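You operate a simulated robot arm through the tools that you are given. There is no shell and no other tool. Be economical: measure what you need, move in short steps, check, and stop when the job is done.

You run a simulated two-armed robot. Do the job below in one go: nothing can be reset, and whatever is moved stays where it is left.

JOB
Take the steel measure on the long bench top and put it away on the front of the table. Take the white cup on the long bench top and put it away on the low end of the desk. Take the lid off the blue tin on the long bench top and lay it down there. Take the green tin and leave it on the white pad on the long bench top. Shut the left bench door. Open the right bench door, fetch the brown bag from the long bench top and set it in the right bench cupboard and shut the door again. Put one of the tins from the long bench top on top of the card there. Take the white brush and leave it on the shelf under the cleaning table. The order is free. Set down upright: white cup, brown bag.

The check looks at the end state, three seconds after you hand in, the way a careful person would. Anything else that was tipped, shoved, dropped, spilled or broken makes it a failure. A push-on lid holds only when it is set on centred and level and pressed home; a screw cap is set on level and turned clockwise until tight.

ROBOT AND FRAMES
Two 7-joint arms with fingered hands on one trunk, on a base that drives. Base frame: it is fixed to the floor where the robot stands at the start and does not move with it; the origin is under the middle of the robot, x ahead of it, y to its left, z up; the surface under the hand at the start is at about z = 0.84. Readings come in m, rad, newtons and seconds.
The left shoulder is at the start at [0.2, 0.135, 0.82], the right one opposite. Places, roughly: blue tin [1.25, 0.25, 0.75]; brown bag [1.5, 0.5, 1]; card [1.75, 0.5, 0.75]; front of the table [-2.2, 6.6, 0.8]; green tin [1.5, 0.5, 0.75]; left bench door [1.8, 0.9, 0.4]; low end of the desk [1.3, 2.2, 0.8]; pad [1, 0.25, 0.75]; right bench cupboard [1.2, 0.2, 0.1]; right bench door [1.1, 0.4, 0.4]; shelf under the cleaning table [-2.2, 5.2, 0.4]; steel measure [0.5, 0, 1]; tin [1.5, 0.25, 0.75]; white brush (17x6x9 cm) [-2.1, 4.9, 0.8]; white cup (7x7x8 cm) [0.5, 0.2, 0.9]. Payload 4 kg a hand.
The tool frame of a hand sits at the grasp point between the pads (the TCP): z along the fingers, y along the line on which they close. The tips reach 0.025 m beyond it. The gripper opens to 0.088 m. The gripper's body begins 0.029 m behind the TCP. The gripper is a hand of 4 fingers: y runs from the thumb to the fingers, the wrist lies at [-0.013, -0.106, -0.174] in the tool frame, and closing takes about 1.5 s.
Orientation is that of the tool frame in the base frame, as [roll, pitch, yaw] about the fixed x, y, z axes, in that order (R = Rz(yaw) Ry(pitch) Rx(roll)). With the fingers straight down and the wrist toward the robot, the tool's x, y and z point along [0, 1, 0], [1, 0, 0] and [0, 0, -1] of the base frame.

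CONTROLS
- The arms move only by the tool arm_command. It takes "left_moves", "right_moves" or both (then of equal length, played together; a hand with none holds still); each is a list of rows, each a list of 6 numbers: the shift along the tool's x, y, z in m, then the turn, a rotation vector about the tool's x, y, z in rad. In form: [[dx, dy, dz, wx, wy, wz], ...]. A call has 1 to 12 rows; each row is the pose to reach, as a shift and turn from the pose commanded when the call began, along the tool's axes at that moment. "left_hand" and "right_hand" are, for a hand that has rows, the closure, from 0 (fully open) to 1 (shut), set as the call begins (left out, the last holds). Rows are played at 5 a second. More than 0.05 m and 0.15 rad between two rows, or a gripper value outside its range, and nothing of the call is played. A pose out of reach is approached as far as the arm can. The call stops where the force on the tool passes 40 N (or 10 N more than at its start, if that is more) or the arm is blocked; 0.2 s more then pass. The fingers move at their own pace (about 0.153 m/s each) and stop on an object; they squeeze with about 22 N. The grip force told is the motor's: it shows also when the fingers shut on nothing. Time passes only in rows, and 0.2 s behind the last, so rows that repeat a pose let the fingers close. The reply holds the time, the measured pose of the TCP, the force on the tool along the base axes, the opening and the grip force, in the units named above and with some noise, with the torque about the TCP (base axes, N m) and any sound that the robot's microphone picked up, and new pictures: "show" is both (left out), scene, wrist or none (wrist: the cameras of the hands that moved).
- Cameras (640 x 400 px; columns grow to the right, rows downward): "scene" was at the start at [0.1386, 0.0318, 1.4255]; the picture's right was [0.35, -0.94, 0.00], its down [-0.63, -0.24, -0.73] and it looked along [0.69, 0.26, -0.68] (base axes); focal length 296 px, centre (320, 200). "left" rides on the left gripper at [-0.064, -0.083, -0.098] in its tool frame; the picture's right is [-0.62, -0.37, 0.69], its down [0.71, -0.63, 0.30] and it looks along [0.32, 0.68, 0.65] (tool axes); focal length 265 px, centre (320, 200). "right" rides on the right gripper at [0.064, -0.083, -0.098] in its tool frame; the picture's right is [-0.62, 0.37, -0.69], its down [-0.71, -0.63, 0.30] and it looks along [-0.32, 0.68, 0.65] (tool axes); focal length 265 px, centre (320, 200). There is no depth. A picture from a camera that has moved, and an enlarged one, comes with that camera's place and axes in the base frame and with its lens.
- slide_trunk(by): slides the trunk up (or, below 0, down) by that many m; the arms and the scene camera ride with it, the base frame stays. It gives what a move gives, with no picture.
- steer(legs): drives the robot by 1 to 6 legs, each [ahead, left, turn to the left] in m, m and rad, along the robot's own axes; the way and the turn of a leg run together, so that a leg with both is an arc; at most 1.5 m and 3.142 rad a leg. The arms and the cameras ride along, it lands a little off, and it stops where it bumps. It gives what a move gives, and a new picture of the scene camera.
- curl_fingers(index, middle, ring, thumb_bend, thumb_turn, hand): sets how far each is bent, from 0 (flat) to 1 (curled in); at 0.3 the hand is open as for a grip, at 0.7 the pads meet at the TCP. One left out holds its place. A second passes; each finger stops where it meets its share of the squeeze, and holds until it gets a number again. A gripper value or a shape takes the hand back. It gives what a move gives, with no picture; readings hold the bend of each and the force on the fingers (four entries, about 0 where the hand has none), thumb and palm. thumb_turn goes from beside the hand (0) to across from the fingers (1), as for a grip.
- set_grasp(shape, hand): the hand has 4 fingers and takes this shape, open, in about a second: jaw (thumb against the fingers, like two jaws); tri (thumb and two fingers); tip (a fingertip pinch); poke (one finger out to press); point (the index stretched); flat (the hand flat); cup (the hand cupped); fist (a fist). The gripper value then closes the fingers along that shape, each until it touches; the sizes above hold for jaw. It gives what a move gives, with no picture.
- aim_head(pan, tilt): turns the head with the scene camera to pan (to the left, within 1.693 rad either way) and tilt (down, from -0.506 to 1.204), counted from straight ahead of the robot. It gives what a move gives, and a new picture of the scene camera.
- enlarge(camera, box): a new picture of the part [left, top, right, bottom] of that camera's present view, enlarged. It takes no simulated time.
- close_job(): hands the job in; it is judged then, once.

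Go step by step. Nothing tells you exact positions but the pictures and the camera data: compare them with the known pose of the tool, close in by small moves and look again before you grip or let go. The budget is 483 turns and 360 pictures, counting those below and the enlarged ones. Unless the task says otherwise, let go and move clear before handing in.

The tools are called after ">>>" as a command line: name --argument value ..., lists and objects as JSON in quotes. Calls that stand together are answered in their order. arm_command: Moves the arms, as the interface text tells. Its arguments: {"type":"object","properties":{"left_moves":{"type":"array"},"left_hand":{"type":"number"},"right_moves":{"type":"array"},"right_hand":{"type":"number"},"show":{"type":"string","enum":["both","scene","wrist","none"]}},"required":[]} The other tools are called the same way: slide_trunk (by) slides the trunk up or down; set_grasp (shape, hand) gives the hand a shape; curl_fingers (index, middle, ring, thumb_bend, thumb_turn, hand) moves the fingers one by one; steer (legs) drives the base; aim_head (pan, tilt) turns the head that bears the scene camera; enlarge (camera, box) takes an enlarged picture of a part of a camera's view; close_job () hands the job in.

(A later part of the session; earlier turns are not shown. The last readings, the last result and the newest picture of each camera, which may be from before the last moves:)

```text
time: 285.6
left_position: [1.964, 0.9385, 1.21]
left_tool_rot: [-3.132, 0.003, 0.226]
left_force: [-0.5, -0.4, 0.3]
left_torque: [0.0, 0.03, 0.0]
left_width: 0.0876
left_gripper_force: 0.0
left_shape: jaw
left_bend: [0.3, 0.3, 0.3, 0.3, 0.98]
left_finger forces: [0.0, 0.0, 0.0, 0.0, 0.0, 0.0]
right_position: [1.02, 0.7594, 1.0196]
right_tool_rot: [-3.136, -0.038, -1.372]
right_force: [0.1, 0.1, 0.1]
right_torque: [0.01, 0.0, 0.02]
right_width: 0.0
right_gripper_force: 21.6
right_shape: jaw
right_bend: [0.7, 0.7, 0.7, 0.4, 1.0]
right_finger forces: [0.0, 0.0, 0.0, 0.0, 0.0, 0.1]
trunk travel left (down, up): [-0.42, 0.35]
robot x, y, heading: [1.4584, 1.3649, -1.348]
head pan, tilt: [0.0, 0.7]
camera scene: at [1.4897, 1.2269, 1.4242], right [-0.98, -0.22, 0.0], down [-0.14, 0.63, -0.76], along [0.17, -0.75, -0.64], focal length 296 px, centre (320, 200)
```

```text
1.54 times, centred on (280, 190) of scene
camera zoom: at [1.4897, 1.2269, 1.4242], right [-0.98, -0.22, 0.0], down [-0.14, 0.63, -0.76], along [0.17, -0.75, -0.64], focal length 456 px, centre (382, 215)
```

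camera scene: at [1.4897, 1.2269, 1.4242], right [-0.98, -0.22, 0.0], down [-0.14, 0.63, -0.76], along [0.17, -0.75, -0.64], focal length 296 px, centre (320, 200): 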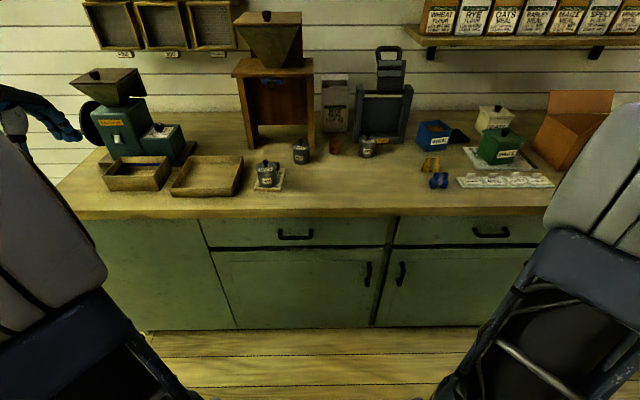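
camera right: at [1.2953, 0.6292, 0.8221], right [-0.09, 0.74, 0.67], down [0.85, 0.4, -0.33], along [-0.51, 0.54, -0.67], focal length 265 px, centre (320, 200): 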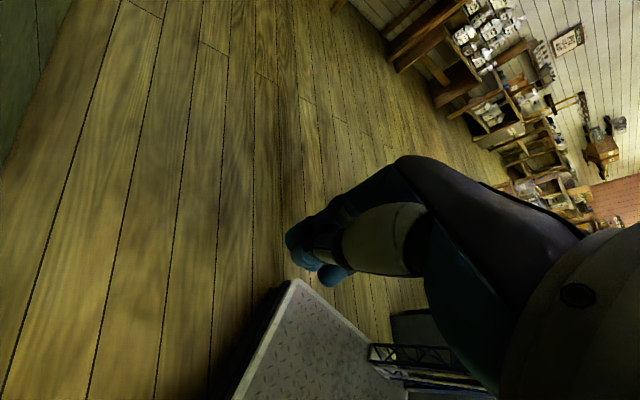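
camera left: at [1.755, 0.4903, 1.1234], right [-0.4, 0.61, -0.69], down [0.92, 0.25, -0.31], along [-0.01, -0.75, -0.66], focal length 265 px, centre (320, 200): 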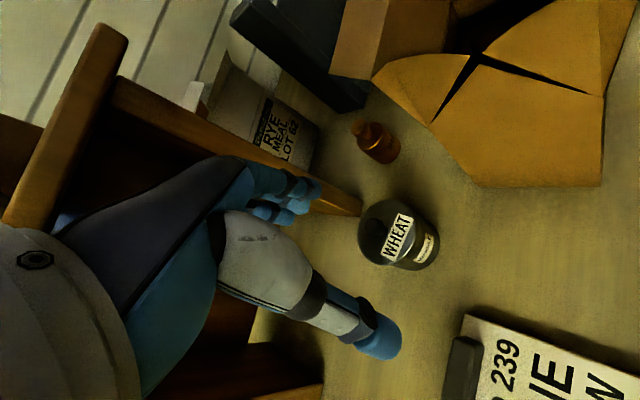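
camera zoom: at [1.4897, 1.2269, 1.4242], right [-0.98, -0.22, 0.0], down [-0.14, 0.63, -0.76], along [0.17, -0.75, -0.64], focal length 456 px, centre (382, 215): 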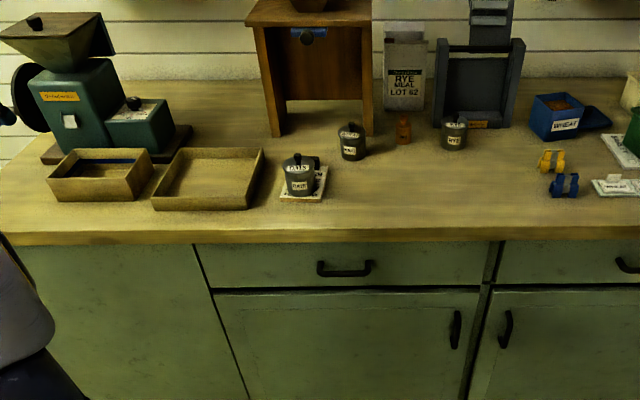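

>>> enlarge --camera "scene" --box '[280, 120, 400, 180]'

>>> enlarge --camera "scene" --box '[340, 200, 540, 340]'

```text
5.33 times, centred on (340, 150) of scene
camera zoom: at [1.4897, 1.2269, 1.4242], right [-0.98, -0.22, 0.0], down [-0.14, 0.63, -0.76], along [0.17, -0.75, -0.64], focal length 1580 px, centre (213, 467)
```

zoom: 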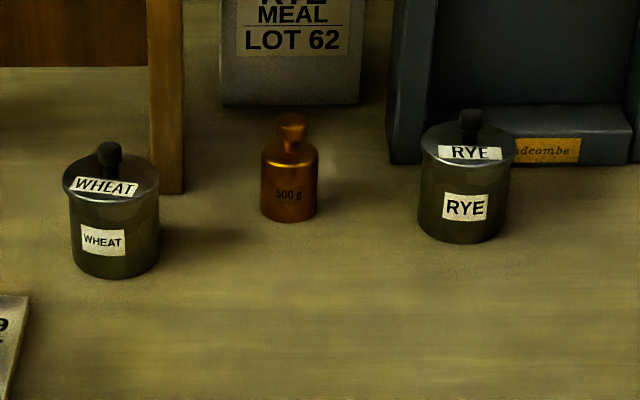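

```text
2.86 times, centred on (440, 270) of scene
camera zoom: at [1.4897, 1.2269, 1.4242], right [-0.98, -0.22, 0.0], down [-0.14, 0.63, -0.76], along [0.17, -0.75, -0.64], focal length 846 px, centre (-23, 0)
```

zoom: 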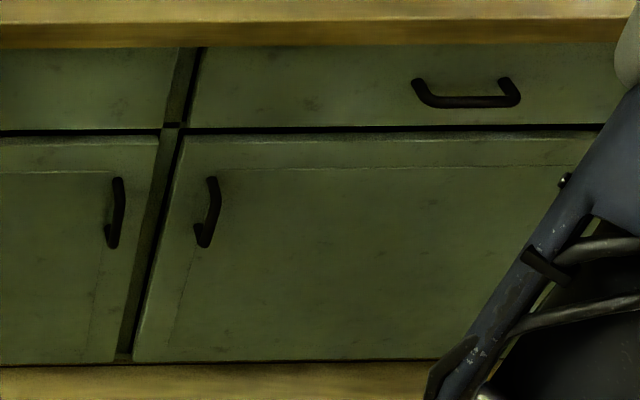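

All in order and both doors flush. Now the steel measure: I first bring the right hand back in front with its yaw set for a rim grip, then drive around to the bench end.

>>> arm_command --right_moves '[[0.01, -0.03, -0.005, 0, 0, -0.145], [0.02, -0.06, -0.01, 0, 0, -0.29], [0.03, -0.09, -0.015, 0, 0, -0.435], [0.04, -0.12, -0.02, 0, 0, -0.58], [0.05, -0.15, -0.025, 0, 0, -0.725], [0.06, -0.18, -0.03, 0, 0, -0.87], [0.07, -0.21, -0.035, 0, 0, -1.015], [0.08, -0.24, -0.04, 0, 0, -1.16], [0.09, -0.27, -0.045, 0, 0, -1.305], [0.1, -0.3, -0.05, 0, 0, -1.45], [0.11, -0.335, -0.05, 0, 0, -1.595], [0.117, -0.364, -0.05, 0, 0, -1.74]]' --right_hand 0 --show "none"

>>> steer --legs '[[0, -1.2, 0], [0, -1.0, 0]]'

>>> aim_head --pan 0.6 --tilt 0.5

```text
time: 288.2
left_position: [1.9649, 0.9373, 1.2103]
left_tool_rot: [-3.132, 0.001, 0.225]
left_force: [-0.3, 0.8, -0.3]
left_torque: [-0.02, 0.05, -0.02]
left_width: 0.0875
left_gripper_force: 0.1
left_shape: jaw
left_bend: [0.3, 0.3, 0.3, 0.3, 0.98]
left_finger forces: [0.0, 0.1, 0.0, 0.0, 0.0, 0.0]
right_position: [1.4009, 0.7181, 1.0771]
right_tool_rot: [3.102, 0.002, 0.37]
right_force: [-0.6, 1.0, -0.9]
right_torque: [-0.01, 0.03, -0.02]
right_width: 0.0876
right_gripper_force: 0.1
right_shape: jaw
right_bend: [0.3, 0.3, 0.3, 0.3, 0.98]
right_finger forces: [0.0, 0.1, 0.0, 0.0, 0.0, 0.0]
right hand out of reach, approached as far as the arm can: row 5
trunk travel left (down, up): [-0.42, 0.35]
robot x, y, heading: [1.46, 1.3686, -1.346]
head pan, tilt: [0.0, 0.7]
```

```text
time: 299.0
left_position: [-0.1773, 0.4726, 1.2106]
left_tool_rot: [-3.133, 0.003, 0.211]
left_force: [0.4, 0.3, -0.1]
left_torque: [0.0, 0.02, -0.01]
left_width: 0.0879
left_gripper_force: 0.0
left_shape: jaw
left_bend: [0.3, 0.3, 0.3, 0.3, 0.98]
left_finger forces: [0.0, 0.0, 0.1, 0.1, 0.1, 0.0]
right_position: [-0.7437, 0.2607, 1.0759]
right_tool_rot: [3.104, 0.002, 0.354]
right_force: [0.0, 0.6, -0.4]
right_torque: [0.01, 0.0, -0.02]
right_width: 0.0876
right_gripper_force: 0.0
right_shape: jaw
right_bend: [0.3, 0.3, 0.3, 0.3, 0.98]
right_finger forces: [0.0, 0.0, 0.0, 0.0, 0.0, 0.1]
trunk travel left (down, up): [-0.42, 0.35]
robot x, y, heading: [-0.679, 0.9062, -1.362]
head pan, tilt: [0.0, 0.7]
camera scene: at [-0.6475, 0.768, 1.4243], right [-0.98, -0.21, 0.0], down [-0.13, 0.63, -0.76], along [0.16, -0.75, -0.64], focal length 296 px, centre (320, 200)
```

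scene: 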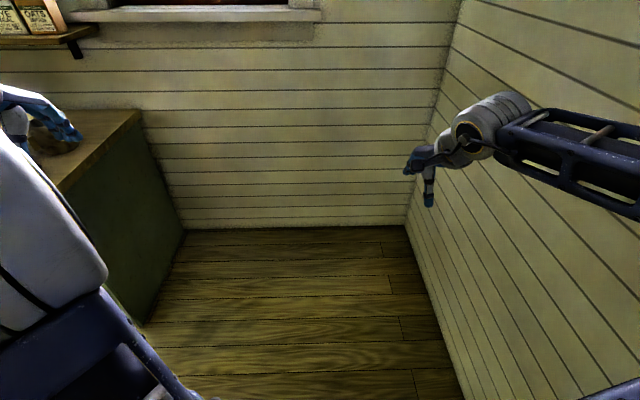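

```text
time: 300.0
left_position: [-0.1767, 0.4711, 1.2118]
left_tool_rot: [-3.132, 0.004, 0.212]
left_force: [-1.3, -0.1, -0.7]
left_torque: [-0.01, -0.01, 0.0]
left_width: 0.0877
left_gripper_force: 0.1
left_shape: jaw
left_bend: [0.3, 0.3, 0.3, 0.3, 0.98]
left_finger forces: [0.0, 0.0, 0.0, 0.0, 0.1, 0.0]
right_position: [-0.7429, 0.2599, 1.0774]
right_tool_rot: [3.102, 0.0, 0.355]
right_force: [0.3, 0.7, 0.1]
right_torque: [-0.01, 0.01, 0.04]
right_width: 0.088
right_gripper_force: 0.0
right_shape: jaw
right_bend: [0.3, 0.3, 0.3, 0.3, 0.98]
right_finger forces: [0.1, 0.0, 0.0, 0.0, 0.0, 0.0]
trunk travel left (down, up): [-0.42, 0.35]
robot x, y, heading: [-0.68, 0.9083, -1.365]
head pan, tilt: [0.6, 0.499]
camera scene: at [-0.5993, 0.7882, 1.442], right [-0.69, -0.72, 0.0], down [-0.35, 0.33, -0.88], along [0.63, -0.61, -0.48], focal length 296 px, centre (320, 200)
```

scene: 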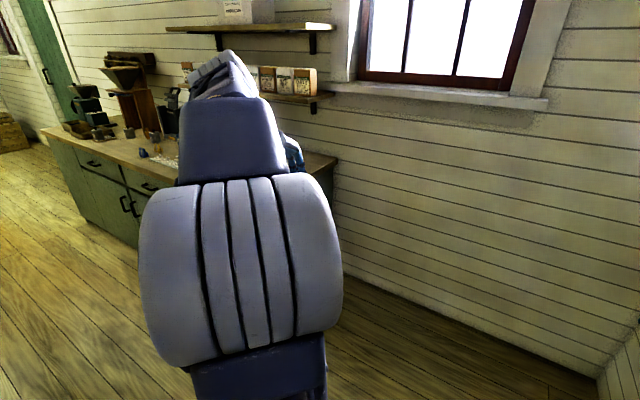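

>>> steer --legs '[[0, 0, 1.595], [0, -1.05, 0]]'

>>> aim_head --pan 0.0 --tilt 0.75

```text
time: 303.7
left_position: [-0.1089, 1.3162, 1.2107]
left_tool_rot: [-3.135, 0.002, 1.568]
left_force: [0.3, -0.4, -0.4]
left_torque: [-0.01, 0.01, -0.04]
left_width: 0.0877
left_gripper_force: 0.0
left_shape: jaw
left_bend: [0.3, 0.3, 0.3, 0.3, 0.98]
left_finger forces: [0.0, 0.1, 0.0, 0.1, 0.0, 0.0]
right_position: [-0.022, 0.7184, 1.0777]
right_tool_rot: [3.103, 0.001, 1.712]
right_force: [-0.9, -0.9, 0.5]
right_torque: [-0.01, -0.01, -0.02]
right_width: 0.0876
right_gripper_force: 0.1
right_shape: jaw
right_bend: [0.3, 0.3, 0.3, 0.3, 0.98]
right_finger forces: [0.0, 0.1, 0.0, 0.0, 0.0, 0.1]
trunk travel left (down, up): [-0.42, 0.35]
robot x, y, heading: [-0.6381, 0.9203, -0.004]
head pan, tilt: [0.6, 0.499]
stopped in leg 1: the robot was blocked; the commanded pose is now the measured one
camera scene: at [-0.5047, 0.9722, 1.442], right [0.56, -0.83, 0.0], down [-0.4, -0.27, -0.88], along [0.73, 0.49, -0.48], focal length 296 px, centre (320, 200)
```

scene: 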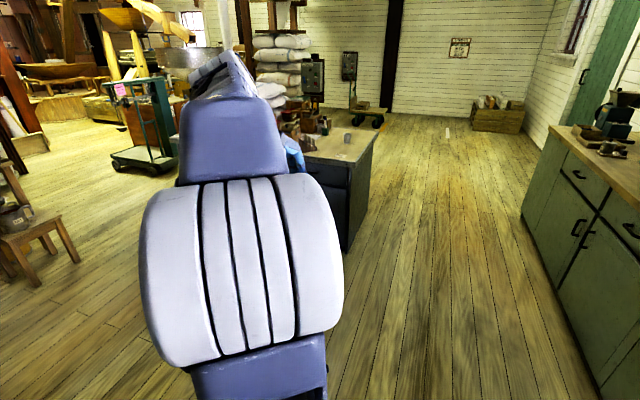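

```text
time: 304.7
left_position: [-0.1093, 1.3172, 1.2112]
left_tool_rot: [-3.133, 0.003, 1.569]
left_force: [-0.1, 0.4, -0.3]
left_torque: [-0.03, -0.01, -0.02]
left_width: 0.0876
left_gripper_force: 0.1
left_shape: jaw
left_bend: [0.3, 0.3, 0.3, 0.3, 0.98]
left_finger forces: [0.0, 0.1, 0.0, 0.0, 0.0, 0.0]
right_position: [-0.0217, 0.7169, 1.0763]
right_tool_rot: [3.104, 0.002, 1.711]
right_force: [-0.3, 0.5, -0.6]
right_torque: [-0.01, 0.03, -0.04]
right_width: 0.0877
right_gripper_force: 0.2
right_shape: jaw
right_bend: [0.3, 0.3, 0.3, 0.3, 0.98]
right_finger forces: [0.0, 0.1, 0.1, 0.0, 0.0, 0.0]
trunk travel left (down, up): [-0.42, 0.35]
robot x, y, heading: [-0.639, 0.9219, -0.005]
head pan, tilt: [0.0, 0.75]
camera scene: at [-0.497, 0.9208, 1.4201], right [0.0, -1.0, 0.0], down [-0.68, 0.0, -0.73], along [0.73, 0.0, -0.68], focal length 296 px, centre (320, 200)
```

scene: 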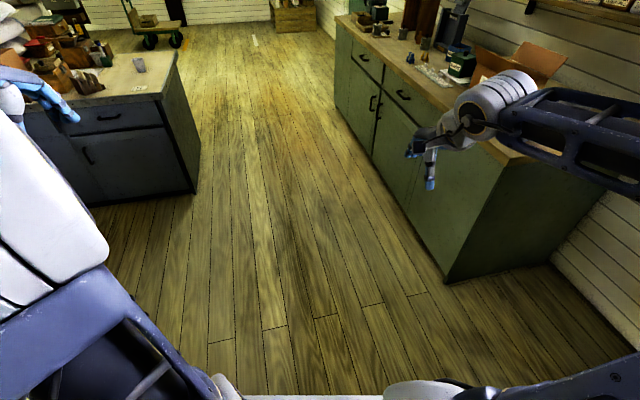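

The rear bumped (probably the wall behind). I move ahead a bit, finish the turn, and sidestep toward the bench end.

>>> steer --legs '[[0.15, 0, 0], [0, 0, 0.236]]'

>>> aim_head --pan 1.65 --tilt 0.4

```text
time: 306.9
left_position: [-0.0707, 1.4331, 1.2109]
left_tool_rot: [-3.134, 0.002, 1.814]
left_force: [0.2, 0.0, -1.3]
left_torque: [-0.01, -0.01, 0.01]
left_width: 0.0879
left_gripper_force: 0.2
left_shape: jaw
left_bend: [0.3, 0.3, 0.3, 0.3, 0.98]
left_finger forces: [0.1, 0.0, 0.0, 0.1, 0.0, 0.1]
right_position: [0.1599, 0.8736, 1.0765]
right_tool_rot: [3.103, 0.002, 1.956]
right_force: [-0.1, -0.4, -0.1]
right_torque: [0.01, -0.03, -0.02]
right_width: 0.0881
right_gripper_force: 0.1
right_shape: jaw
right_bend: [0.3, 0.3, 0.3, 0.3, 0.98]
right_finger forces: [0.0, 0.0, 0.0, 0.0, 0.1, 0.0]
trunk travel left (down, up): [-0.42, 0.35]
robot x, y, heading: [-0.4896, 0.9195, 0.241]
head pan, tilt: [0.0, 0.75]
camera scene: at [-0.3511, 0.9551, 1.42], right [0.24, -0.97, 0.0], down [-0.66, -0.16, -0.73], along [0.71, 0.17, -0.68], focal length 296 px, centre (320, 200)
```

scene: 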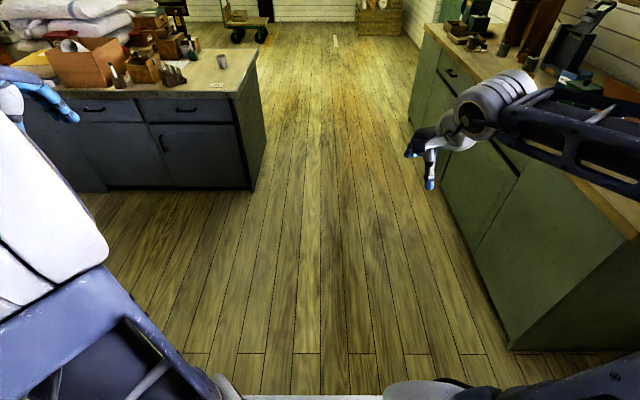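

```text
time: 308.6
left_position: [-0.0715, 1.4335, 1.2089]
left_tool_rot: [-3.132, 0.003, 1.813]
left_force: [0.0, -0.2, -0.2]
left_torque: [0.07, 0.01, -0.01]
left_width: 0.0876
left_gripper_force: 0.1
left_shape: jaw
left_bend: [0.3, 0.3, 0.3, 0.3, 0.98]
left_finger forces: [0.1, 0.1, 0.0, 0.0, 0.0, 0.0]
right_position: [0.1598, 0.873, 1.0763]
right_tool_rot: [3.103, 0.002, 1.955]
right_force: [1.3, 0.0, -0.3]
right_torque: [-0.02, 0.01, -0.01]
right_width: 0.0879
right_gripper_force: 0.0
right_shape: jaw
right_bend: [0.3, 0.3, 0.3, 0.3, 0.98]
right_finger forces: [0.1, 0.0, 0.0, 0.0, 0.0, 0.0]
trunk travel left (down, up): [-0.42, 0.35]
robot x, y, heading: [-0.4913, 0.921, 0.245]
head pan, tilt: [1.649, 0.4]
camera scene: at [-0.4606, 1.0234, 1.4511], right [0.95, 0.31, 0.0], down [0.12, -0.37, -0.92], along [-0.29, 0.87, -0.39], focal length 296 px, centre (320, 200)
```

scene: 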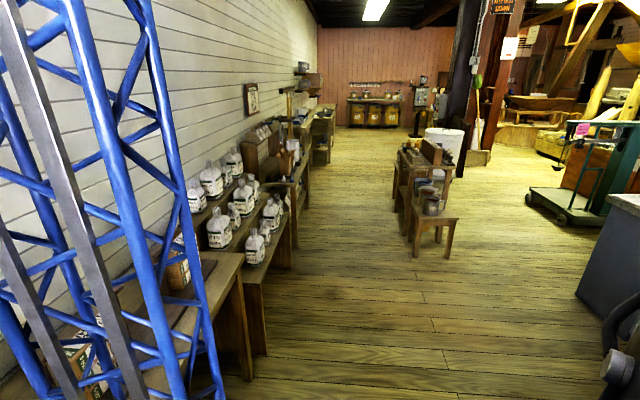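

>>> steer --legs '[[0, -1.05, 0]]'

>>> aim_head --pan 0.0 --tilt 0.85

```text
time: 314.0
left_position: [0.177, 0.4162, 1.2097]
left_tool_rot: [-3.131, 0.002, 1.806]
left_force: [0.2, -0.2, -0.3]
left_torque: [0.0, -0.02, 0.0]
left_width: 0.0879
left_gripper_force: 0.1
left_shape: jaw
left_bend: [0.3, 0.3, 0.3, 0.3, 0.98]
left_finger forces: [0.1, 0.0, 0.0, 0.1, 0.0, 0.0]
right_position: [0.4037, -0.1449, 1.0765]
right_tool_rot: [3.103, 0.003, 1.949]
right_force: [0.0, -0.9, -0.3]
right_torque: [0.02, -0.02, 0.0]
right_width: 0.0877
right_gripper_force: 0.0
right_shape: jaw
right_bend: [0.3, 0.3, 0.3, 0.3, 0.98]
right_finger forces: [0.0, 0.0, 0.1, 0.0, 0.1, 0.0]
trunk travel left (down, up): [-0.42, 0.35]
robot x, y, heading: [-0.246, -0.0944, 0.228]
head pan, tilt: [1.649, 0.4]
camera scene: at [-0.2154, 0.009, 1.4511], right [0.95, 0.31, 0.0], down [0.12, -0.37, -0.92], along [-0.28, 0.88, -0.39], focal length 296 px, centre (320, 200)
```

scene: 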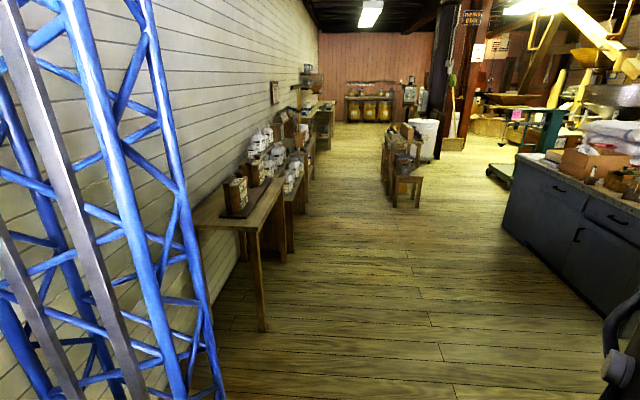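

```text
time: 315.7
left_position: [0.177, 0.4161, 1.2104]
left_tool_rot: [-3.132, 0.001, 1.807]
left_force: [-0.2, -0.4, 0.5]
left_torque: [-0.03, 0.02, 0.02]
left_width: 0.0881
left_gripper_force: 0.0
left_shape: jaw
left_bend: [0.3, 0.3, 0.3, 0.3, 0.98]
left_finger forces: [0.0, 0.0, 0.0, 0.0, 0.0, 0.0]
right_position: [0.4033, -0.1457, 1.0777]
right_tool_rot: [3.103, 0.001, 1.95]
right_force: [-0.1, 0.9, -0.1]
right_torque: [0.02, 0.0, -0.01]
right_width: 0.0879
right_gripper_force: 0.0
right_shape: jaw
right_bend: [0.3, 0.3, 0.3, 0.3, 0.98]
right_finger forces: [0.1, 0.0, 0.1, 0.0, 0.0, 0.0]
trunk travel left (down, up): [-0.42, 0.35]
robot x, y, heading: [-0.2454, -0.0956, 0.23]
head pan, tilt: [0.0, 0.85]
camera scene: at [-0.111, -0.0611, 1.412], right [0.23, -0.97, 0.0], down [-0.73, -0.17, -0.66], along [0.64, 0.15, -0.75], focal length 296 px, centre (320, 200)
```

scene: 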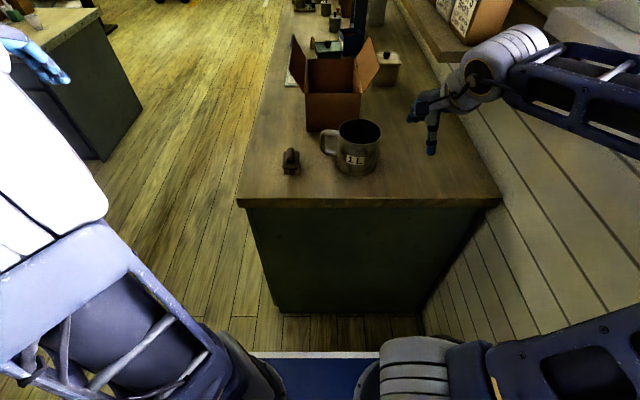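

>>> enlarge --camera "scene" --box '[260, 90, 420, 200]'

```text
3.64 times, centred on (340, 145) of scene
camera zoom: at [-0.111, -0.0611, 1.412], right [0.23, -0.97, 0.0], down [-0.73, -0.17, -0.66], along [0.64, 0.15, -0.75], focal length 1077 px, centre (247, 400)
```

zoom: 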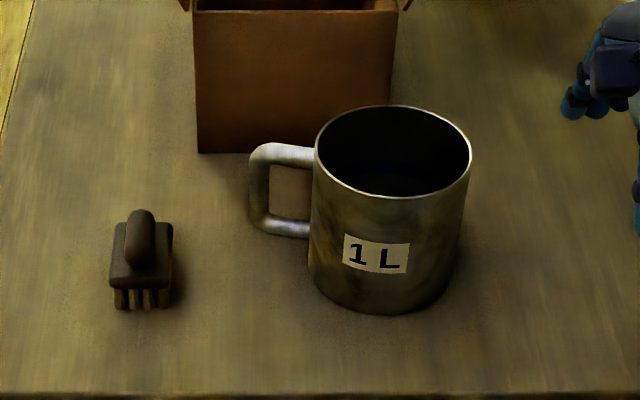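

>>> arm_command --right_moves '[[0, 0.0, -0.02, 0, 0, -0.1], [0, 0.02, -0.04, 0, 0, -0.2], [0, 0.04, -0.04, 0, 0, -0.3], [0, 0.06, -0.04, 0, 0, -0.406]]' --show "wrist"

```text
time: 316.8
left_position: [0.1621, 0.3611, 1.2105]
left_tool_rot: [-3.14, -0.087, 1.751]
left_force: [0.4, 2.6, -2.2]
left_torque: [-0.16, -0.07, -0.07]
left_width: 0.0876
left_gripper_force: 0.0
left_shape: jaw
left_bend: [0.3, 0.3, 0.3, 0.3, 0.98]
left_finger forces: [0.0, 0.0, 0.0, 0.0, 0.0, 0.1]
right_position: [0.4226, -0.1762, 1.1129]
right_tool_rot: [3.083, -0.091, 2.17]
right_force: [-4.4, 6.9, -0.3]
right_torque: [-0.55, -0.34, -0.25]
right_width: 0.0882
right_gripper_force: 0.1
right_shape: jaw
right_bend: [0.3, 0.3, 0.3, 0.3, 0.98]
right_finger forces: [0.0, 0.0, 0.1, 0.1, 0.1, 0.0]
trunk travel left (down, up): [-0.42, 0.35]
robot x, y, heading: [-0.2754, -0.0884, 0.206]
head pan, tilt: [0.0, 0.85]
stopped in row 4 (left hand): the arm was blocked; the commanded pose is now the measured one
camera right: at [0.316, -0.1813, 1.2119], right [0.66, -0.38, 0.65], down [-0.12, -0.91, -0.4], along [0.75, 0.18, -0.64], focal length 265 px, centre (320, 200)
```

right: 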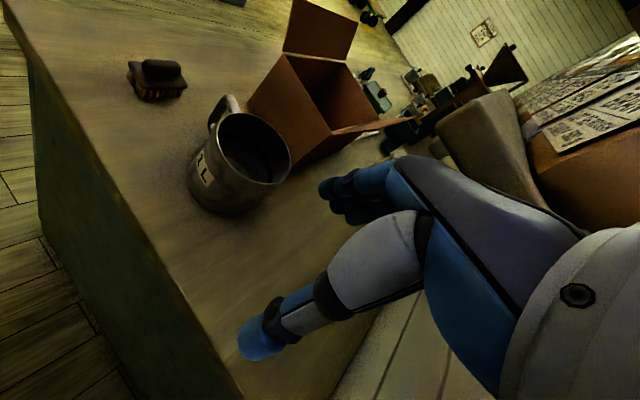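

The right elbow is pressing on the wall. I undo that move and shift the base away from the wall.

>>> arm_command --right_moves '[[0, -0.02, 0, 0, 0, 0.1], [0, -0.04, 0, 0, 0, 0.2], [0, -0.04, 0, 0, 0, 0.25]]' --show "none"

>>> steer --legs '[[0, 0.25, 0]]'

```text
time: 317.1
left_position: [0.1901, 0.3039, 1.2161]
left_tool_rot: [-3.14, -0.169, 1.819]
left_force: [4.5, 1.3, 0.1]
left_torque: [-0.09, 0.26, 0.02]
left_width: 0.0877
left_gripper_force: 0.1
left_shape: jaw
left_bend: [0.3, 0.3, 0.3, 0.3, 0.98]
left_finger forces: [0.0, 0.0, 0.1, 0.0, 0.0, 0.1]
right_position: [0.464, -0.1932, 1.0614]
right_tool_rot: [3.069, -0.151, 2.222]
right_force: [3.4, 0.3, -1.2]
right_torque: [0.09, 0.26, 0.14]
right_width: 0.0881
right_gripper_force: 0.0
right_shape: jaw
right_bend: [0.3, 0.3, 0.3, 0.3, 0.98]
right_finger forces: [0.0, 0.0, 0.1, 0.0, 0.0, 0.1]
trunk travel left (down, up): [-0.42, 0.35]
robot x, y, heading: [-0.2467, -0.0644, 0.271]
head pan, tilt: [0.0, 0.85]
stopped in row 1 (left hand): the arm was blocked; the commanded pose is now the measured one
```

```text
time: 318.9
left_position: [0.1267, 0.5371, 1.2214]
left_tool_rot: [3.14, -0.15, 1.78]
left_force: [0.6, 0.3, 0.5]
left_torque: [0.0, -0.04, 0.0]
left_width: 0.0882
left_gripper_force: 0.2
left_shape: jaw
left_bend: [0.3, 0.3, 0.3, 0.3, 0.98]
left_finger forces: [0.1, 0.1, 0.1, 0.1, 0.1, 0.1]
right_position: [0.3861, 0.0283, 1.0742]
right_tool_rot: [3.073, -0.097, 2.227]
right_force: [-1.1, 0.6, 0.2]
right_torque: [-0.01, -0.02, 0.02]
right_width: 0.0881
right_gripper_force: 0.1
right_shape: jaw
right_bend: [0.3, 0.3, 0.3, 0.3, 0.98]
right_finger forces: [0.1, 0.0, 0.0, 0.0, 0.1, 0.0]
trunk travel left (down, up): [-0.42, 0.35]
robot x, y, heading: [-0.3185, 0.1598, 0.23]
head pan, tilt: [0.0, 0.85]
camera scene: at [-0.1849, 0.1953, 1.412], right [0.23, -0.97, 0.0], down [-0.73, -0.17, -0.66], along [0.64, 0.15, -0.75], focal length 296 px, centre (320, 200)
```

scene: 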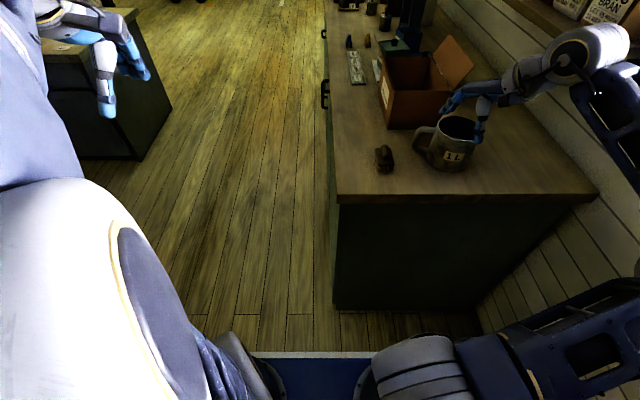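

>>> steer --legs '[[0, -0.14, 0]]'

>>> arm_command --left_moves '[[0, 0, 0, 0, -0.05, 0.07], [0, 0, 0, 0, -0.1, 0.14], [0, 0, 0, 0, -0.15, 0.21]]' --right_moves '[[0, -0.02, -0.02, 0.023, -0.032, -0.043], [0, -0.04, -0.04, 0.046, -0.065, -0.086], [0, -0.06, -0.05, 0.0686, -0.097, -0.129]]'

```text
time: 320.2
left_position: [0.1583, 0.4009, 1.221]
left_tool_rot: [3.14, -0.15, 1.78]
left_force: [0.3, 0.4, 0.3]
left_torque: [-0.02, 0.0, -0.01]
left_width: 0.0882
left_gripper_force: 0.1
left_shape: jaw
left_bend: [0.3, 0.3, 0.3, 0.3, 0.98]
left_finger forces: [0.0, 0.1, 0.1, 0.0, 0.0, 0.0]
right_position: [0.4172, -0.1103, 1.0748]
right_tool_rot: [3.072, -0.098, 2.224]
right_force: [-0.2, 0.1, 0.6]
right_torque: [0.02, 0.02, 0.01]
right_width: 0.088
right_gripper_force: 0.2
right_shape: jaw
right_bend: [0.3, 0.3, 0.3, 0.3, 0.98]
right_finger forces: [0.0, 0.0, 0.1, 0.0, 0.0, 0.1]
trunk travel left (down, up): [-0.42, 0.35]
robot x, y, heading: [-0.2892, 0.0265, 0.227]
head pan, tilt: [0.0, 0.85]
camera scene: at [-0.1529, 0.0576, 1.412], right [0.23, -0.97, 0.0], down [-0.73, -0.17, -0.66], along [0.64, 0.15, -0.75], focal length 296 px, centre (320, 200)
```

scene: 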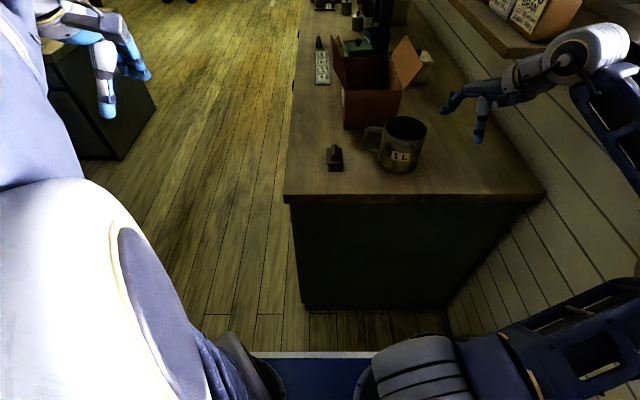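

```text
time: 321.1
left_position: [0.1592, 0.3997, 1.2206]
left_tool_rot: [-3.131, 0.0, 1.57]
left_force: [1.3, 0.6, -0.2]
left_torque: [0.05, 0.01, 0.02]
left_width: 0.088
left_gripper_force: 0.1
left_shape: jaw
left_bend: [0.3, 0.3, 0.3, 0.3, 0.98]
left_finger forces: [0.1, 0.0, 0.1, 0.0, 0.0, 0.0]
right_position: [0.3453, -0.131, 1.1209]
right_tool_rot: [3.139, 0.003, 2.343]
right_force: [-0.1, 0.2, 0.0]
right_torque: [0.02, -0.03, -0.03]
right_width: 0.0881
right_gripper_force: 0.0
right_shape: jaw
right_bend: [0.3, 0.3, 0.3, 0.3, 0.98]
right_finger forces: [0.0, 0.0, 0.1, 0.1, 0.0, 0.1]
right hand out of reach, approached as far as the arm can: row 2, 3
trunk travel left (down, up): [-0.42, 0.35]
robot x, y, heading: [-0.2896, 0.0231, 0.228]
head pan, tilt: [0.0, 0.85]
camera scene: at [-0.1529, 0.0574, 1.412], right [0.23, -0.97, 0.0], down [-0.73, -0.17, -0.66], along [0.64, 0.15, -0.75], focal length 296 px, centre (320, 200)
camera right: at [0.2392, -0.144, 1.2191], right [0.69, -0.19, 0.7], down [0.05, -0.95, -0.31], along [0.72, 0.25, -0.65], focal length 265 px, centre (320, 200)
camera left: at [0.0772, 0.3351, 1.321], right [-0.38, -0.62, -0.69], down [-0.63, 0.71, -0.3], along [0.68, 0.32, -0.66], focal length 265 px, centre (320, 200)
```

scene: 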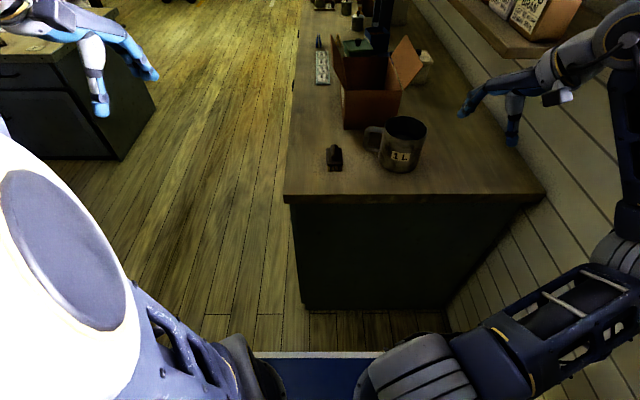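
right: 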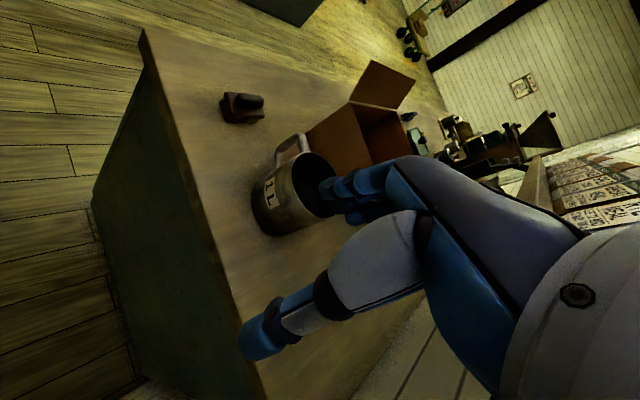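
left: 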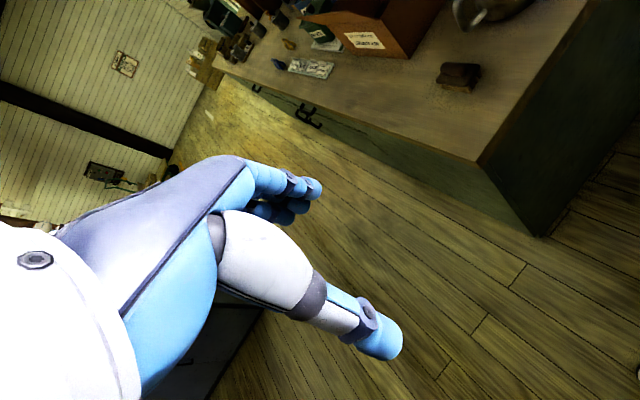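

Now the left hand goes above the measure's handle.

>>> arm_command --left_moves '[[-0.027, 0.033, 0.0, 0, 0, 0], [-0.054, 0.066, 0.0, 0, 0, 0], [-0.081, 0.099, 0.01, 0, 0, 0], [-0.108, 0.131, 0.02, 0, 0, 0], [-0.135, 0.164, 0.03, 0, 0, 0], [-0.163, 0.197, 0.05, 0, 0, 0], [-0.19, 0.23, 0.07, 0, 0, 0], [-0.217, 0.263, 0.09, 0, 0, 0], [-0.244, 0.296, 0.11, 0, 0, 0], [-0.271, 0.328, 0.13, 0, 0, 0], [-0.298, 0.361, 0.15, 0, 0, 0], [-0.325, 0.394, 0.17, 0, 0, 0]]'

>>> enlarge --camera "left" --box '[240, 100, 640, 350]'

```text
time: 323.6
left_position: [0.551, 0.0738, 1.0449]
left_tool_rot: [-3.129, 0.001, 1.573]
left_force: [-0.3, -0.1, -0.2]
left_torque: [-0.03, -0.01, 0.0]
left_width: 0.0882
left_gripper_force: 0.1
left_shape: jaw
left_bend: [0.3, 0.3, 0.3, 0.3, 0.98]
left_finger forces: [0.0, 0.0, 0.1, 0.0, 0.0, 0.0]
right_position: [0.3456, -0.1296, 1.1201]
right_tool_rot: [3.138, 0.004, 2.344]
right_force: [0.4, -0.6, 0.4]
right_torque: [-0.03, -0.02, -0.01]
right_width: 0.0881
right_gripper_force: 0.1
right_shape: jaw
right_bend: [0.3, 0.3, 0.3, 0.3, 0.98]
right_finger forces: [0.1, 0.1, 0.0, 0.0, 0.0, 0.0]
trunk travel left (down, up): [-0.42, 0.35]
robot x, y, heading: [-0.2914, 0.0223, 0.229]
head pan, tilt: [0.0, 0.85]
camera scene: at [-0.1532, 0.0578, 1.4121], right [0.23, -0.97, 0.0], down [-0.73, -0.17, -0.66], along [0.64, 0.15, -0.75], focal length 296 px, centre (320, 200)
camera left: at [0.4687, 0.0089, 1.1461], right [-0.38, -0.62, -0.69], down [-0.63, 0.71, -0.3], along [0.68, 0.32, -0.66], focal length 265 px, centre (320, 200)
```

scene: 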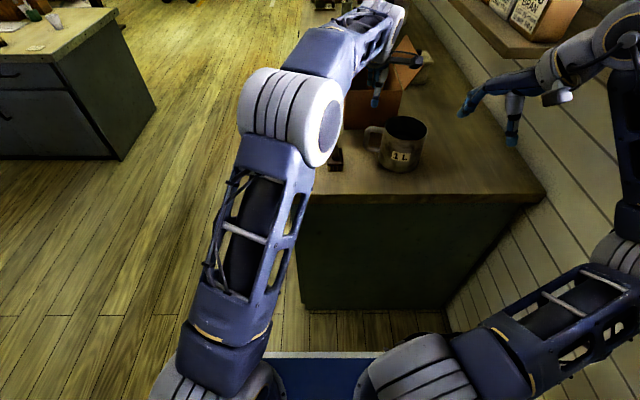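
left: 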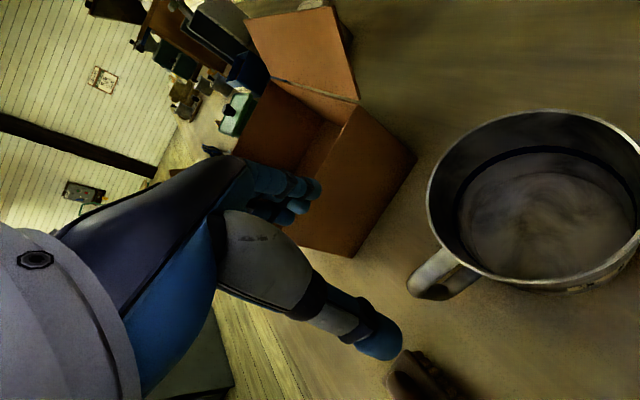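

```text
1.60 times, centred on (440, 225) of left
camera zoom: at [0.4687, 0.0089, 1.1461], right [-0.38, -0.62, -0.69], down [-0.63, 0.71, -0.3], along [0.68, 0.32, -0.66], focal length 425 px, centre (128, 160)
```

zoom: 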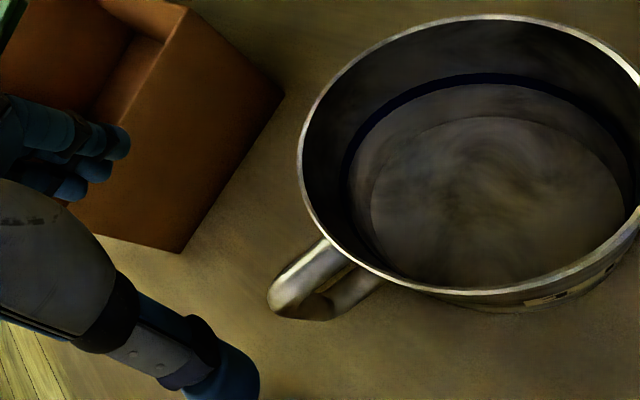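

The handle is right below the left hand. I lower onto it.

>>> arm_command --left_moves '[[-0.006, -0.004, 0.04, 0, 0, 0], [-0.006, -0.004, 0.08, 0, 0, 0], [-0.006, -0.004, 0.11, 0, 0, 0], [-0.006, -0.004, 0.128, 0, 0, 0]]' --show "wrist"

>>> enlarge --camera "left" --box '[200, 140, 480, 360]'

```text
time: 324.6
left_position: [0.5449, 0.0695, 0.9185]
left_tool_rot: [-3.129, 0.004, 1.569]
left_force: [-0.2, 0.3, 0.0]
left_torque: [0.03, 0.01, -0.03]
left_width: 0.0881
left_gripper_force: 0.1
left_shape: jaw
left_bend: [0.3, 0.3, 0.3, 0.3, 0.98]
left_finger forces: [0.0, 0.0, 0.1, 0.0, 0.1, 0.0]
right_position: [0.3448, -0.1304, 1.1209]
right_tool_rot: [3.136, 0.005, 2.345]
right_force: [0.1, 0.0, 0.4]
right_torque: [0.02, -0.03, 0.01]
right_width: 0.088
right_gripper_force: 0.0
right_shape: jaw
right_bend: [0.3, 0.3, 0.3, 0.3, 0.98]
right_finger forces: [0.0, 0.0, 0.0, 0.0, 0.0, 0.0]
trunk travel left (down, up): [-0.42, 0.35]
robot x, y, heading: [-0.2878, 0.0252, 0.23]
head pan, tilt: [0.0, 0.85]
camera left: at [0.4628, 0.0037, 1.0186], right [-0.38, -0.62, -0.69], down [-0.63, 0.71, -0.3], along [0.68, 0.32, -0.66], focal length 265 px, centre (320, 200)
```

left: 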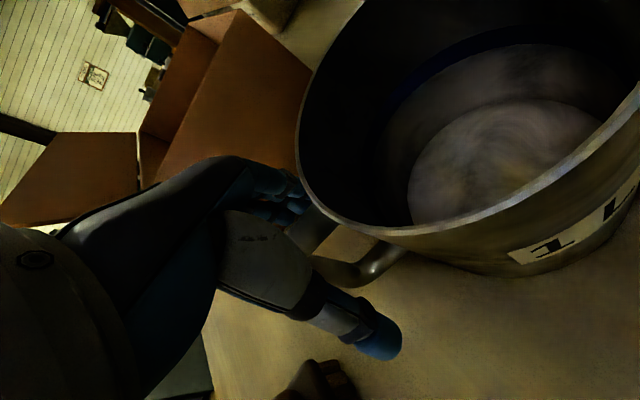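

```text
1.82 times, centred on (340, 250) of left
camera zoom: at [0.4628, 0.0037, 1.0186], right [-0.38, -0.62, -0.69], down [-0.63, 0.71, -0.3], along [0.68, 0.32, -0.66], focal length 483 px, centre (284, 109)
```

zoom: 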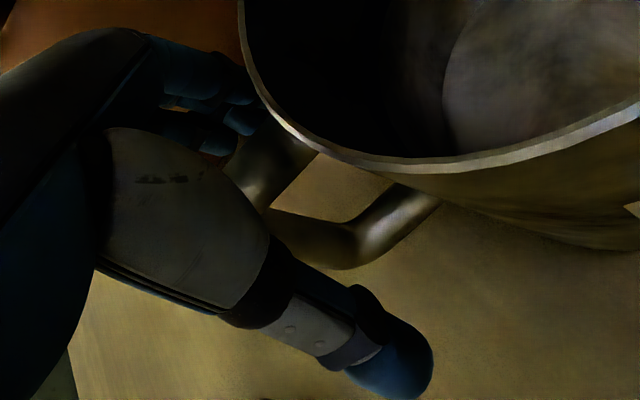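

>>> arm_command --left_moves '[[0, 0, 0.003, 0, 0, 0], [0, 0, 0.003, 0, 0, 0], [0, 0, 0.003, 0, 0, 0], [0, 0, 0.003, 0, 0, 0], [0, 0, 0.003, 0, 0, 0], [0, 0, 0.003, 0, 0, 0], [0, 0, 0.003, 0, 0, 0]]' --left_hand 1 --show "wrist"

>>> enlarge --camera "left" --box '[200, 140, 480, 360]'

```text
time: 326.2
left_position: [0.5453, 0.0676, 0.9161]
left_tool_rot: [-3.127, 0.0, 1.571]
left_force: [-1.0, -0.6, 0.5]
left_torque: [-0.02, -0.1, -0.02]
left_width: 0.0
left_gripper_force: 22.1
left_shape: jaw
left_bend: [0.7, 0.7, 0.7, 0.73, 1.0]
left_finger forces: [0.0, 4.2, 5.2, 0.1, 2.8, 0.0]
right_position: [0.3454, -0.13, 1.1209]
right_tool_rot: [3.136, 0.003, 2.344]
right_force: [-0.4, -0.4, 0.8]
right_torque: [-0.02, 0.02, -0.02]
right_width: 0.0881
right_gripper_force: 0.0
right_shape: jaw
right_bend: [0.3, 0.3, 0.3, 0.3, 0.98]
right_finger forces: [0.1, 0.0, 0.1, 0.0, 0.0, 0.0]
trunk travel left (down, up): [-0.42, 0.35]
robot x, y, heading: [-0.2875, 0.0215, 0.228]
head pan, tilt: [0.0, 0.85]
camera left: at [0.4628, 0.0033, 1.016], right [-0.38, -0.62, -0.69], down [-0.63, 0.71, -0.3], along [0.67, 0.32, -0.66], focal length 265 px, centre (320, 200)
```

left: 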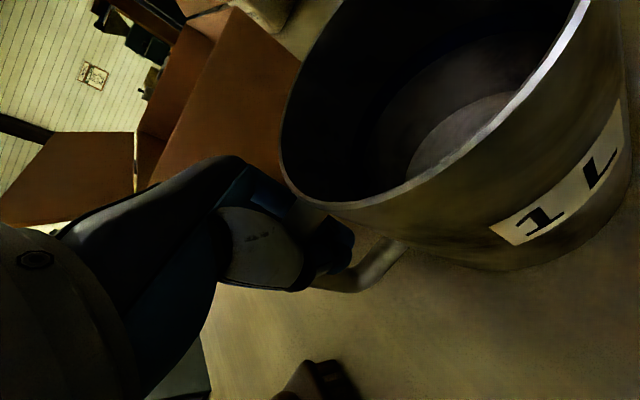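

```text
1.82 times, centred on (340, 250) of left
camera zoom: at [0.4628, 0.0033, 1.016], right [-0.38, -0.62, -0.69], down [-0.63, 0.71, -0.3], along [0.67, 0.32, -0.66], focal length 483 px, centre (284, 109)
```

zoom: 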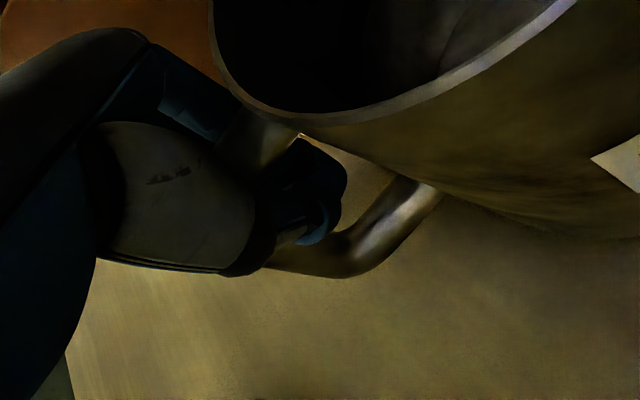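

>>> enlarge --camera "scene" --box '[300, 60, 500, 200]'

>>> enlarge --camera "right" --box '[180, 80, 420, 280]'

```text
2.86 times, centred on (400, 130) of scene
camera zoom: at [-0.1528, 0.0575, 1.412], right [0.23, -0.97, 0.0], down [-0.73, -0.17, -0.66], along [0.64, 0.15, -0.75], focal length 846 px, centre (91, 400)
```

zoom: 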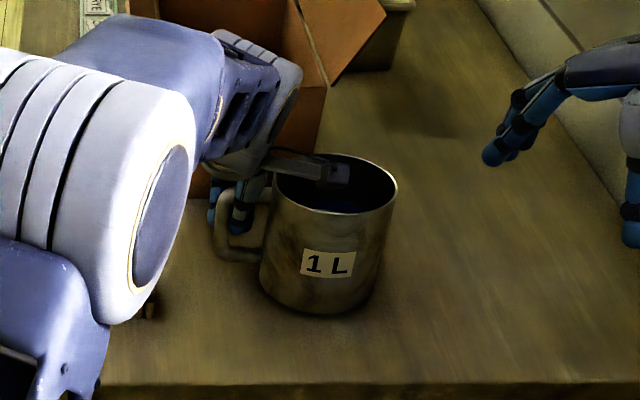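

```text
2.00 times, centred on (300, 180) of right
camera zoom: at [0.2396, -0.1435, 1.219], right [0.69, -0.19, 0.7], down [0.05, -0.95, -0.31], along [0.72, 0.25, -0.65], focal length 531 px, centre (360, 240)
```

zoom: 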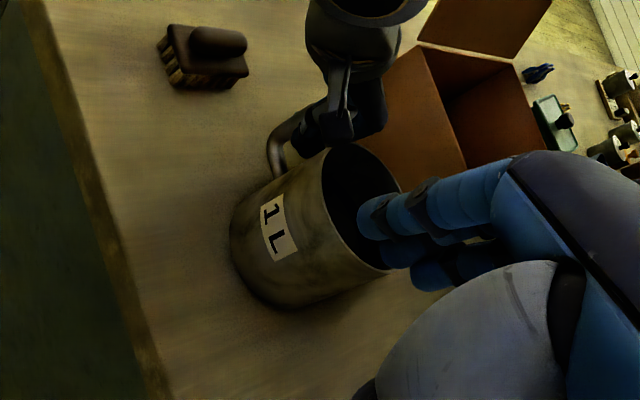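

The left fingers have closed through the handle loop, hooking it securely. Now the right hand goes to the opposite rim.

>>> arm_command --right_moves '[[-0.015, 0.039, 0, 0, 0, 0], [-0.03, 0.078, 0, 0, 0, 0], [-0.045, 0.117, 0.01, 0, 0, 0], [-0.06, 0.155, 0.03, 0, 0, 0], [-0.0715, 0.188, 0.06, 0, 0, 0], [-0.0715, 0.188, 0.09, 0, 0, 0]]'

>>> enlarge --camera "right" --box '[140, 120, 420, 340]'

```text
time: 327.6
left_position: [0.544, 0.0686, 0.9157]
left_tool_rot: [-3.128, 0.002, 1.571]
left_force: [-0.4, -0.9, -1.0]
left_torque: [0.03, -0.04, 0.01]
left_width: 0.0001
left_gripper_force: 21.8
left_shape: jaw
left_bend: [0.7, 0.7, 0.7, 0.73, 1.0]
left_finger forces: [0.1, 0.0, 5.3, 0.0, 2.2, 0.0]
right_position: [0.4773, -0.0097, 1.0282]
right_tool_rot: [3.133, 0.004, 2.338]
right_force: [0.2, -0.3, 0.2]
right_torque: [0.01, 0.02, 0.0]
right_width: 0.0877
right_gripper_force: 0.0
right_shape: jaw
right_bend: [0.3, 0.3, 0.3, 0.3, 0.98]
right_finger forces: [0.0, 0.1, 0.0, 0.0, 0.0, 0.0]
right hand out of reach, approached as far as the arm can: row 1, 2, 3, 4, 5, 6
trunk travel left (down, up): [-0.42, 0.35]
robot x, y, heading: [-0.2877, 0.0238, 0.228]
head pan, tilt: [0.0, 0.85]
camera scene: at [-0.1529, 0.0576, 1.4121], right [0.23, -0.97, 0.0], down [-0.73, -0.17, -0.66], along [0.64, 0.15, -0.75], focal length 296 px, centre (320, 200)
camera right: at [0.3706, -0.0217, 1.1259], right [0.69, -0.19, 0.7], down [0.04, -0.95, -0.31], along [0.72, 0.24, -0.65], focal length 265 px, centre (320, 200)
```

scene: 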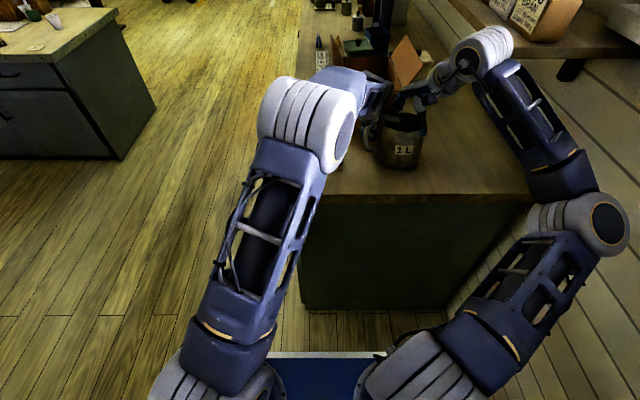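
right: 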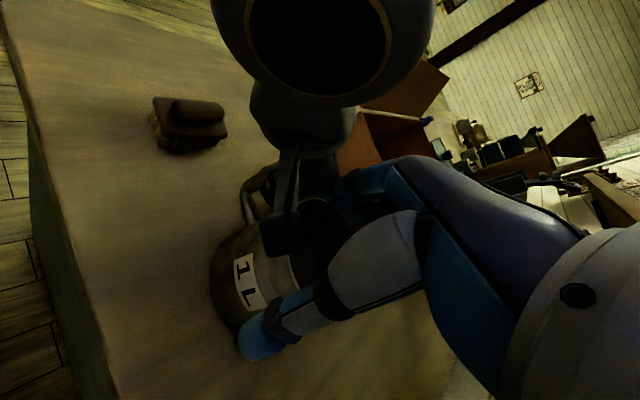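

```text
1.82 times, centred on (280, 230) of right
camera zoom: at [0.3706, -0.0217, 1.1259], right [0.69, -0.19, 0.7], down [0.04, -0.95, -0.31], along [0.72, 0.24, -0.65], focal length 483 px, centre (393, 146)
```

zoom: 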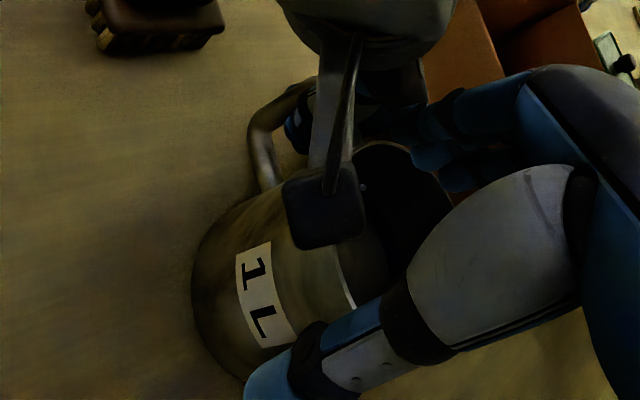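

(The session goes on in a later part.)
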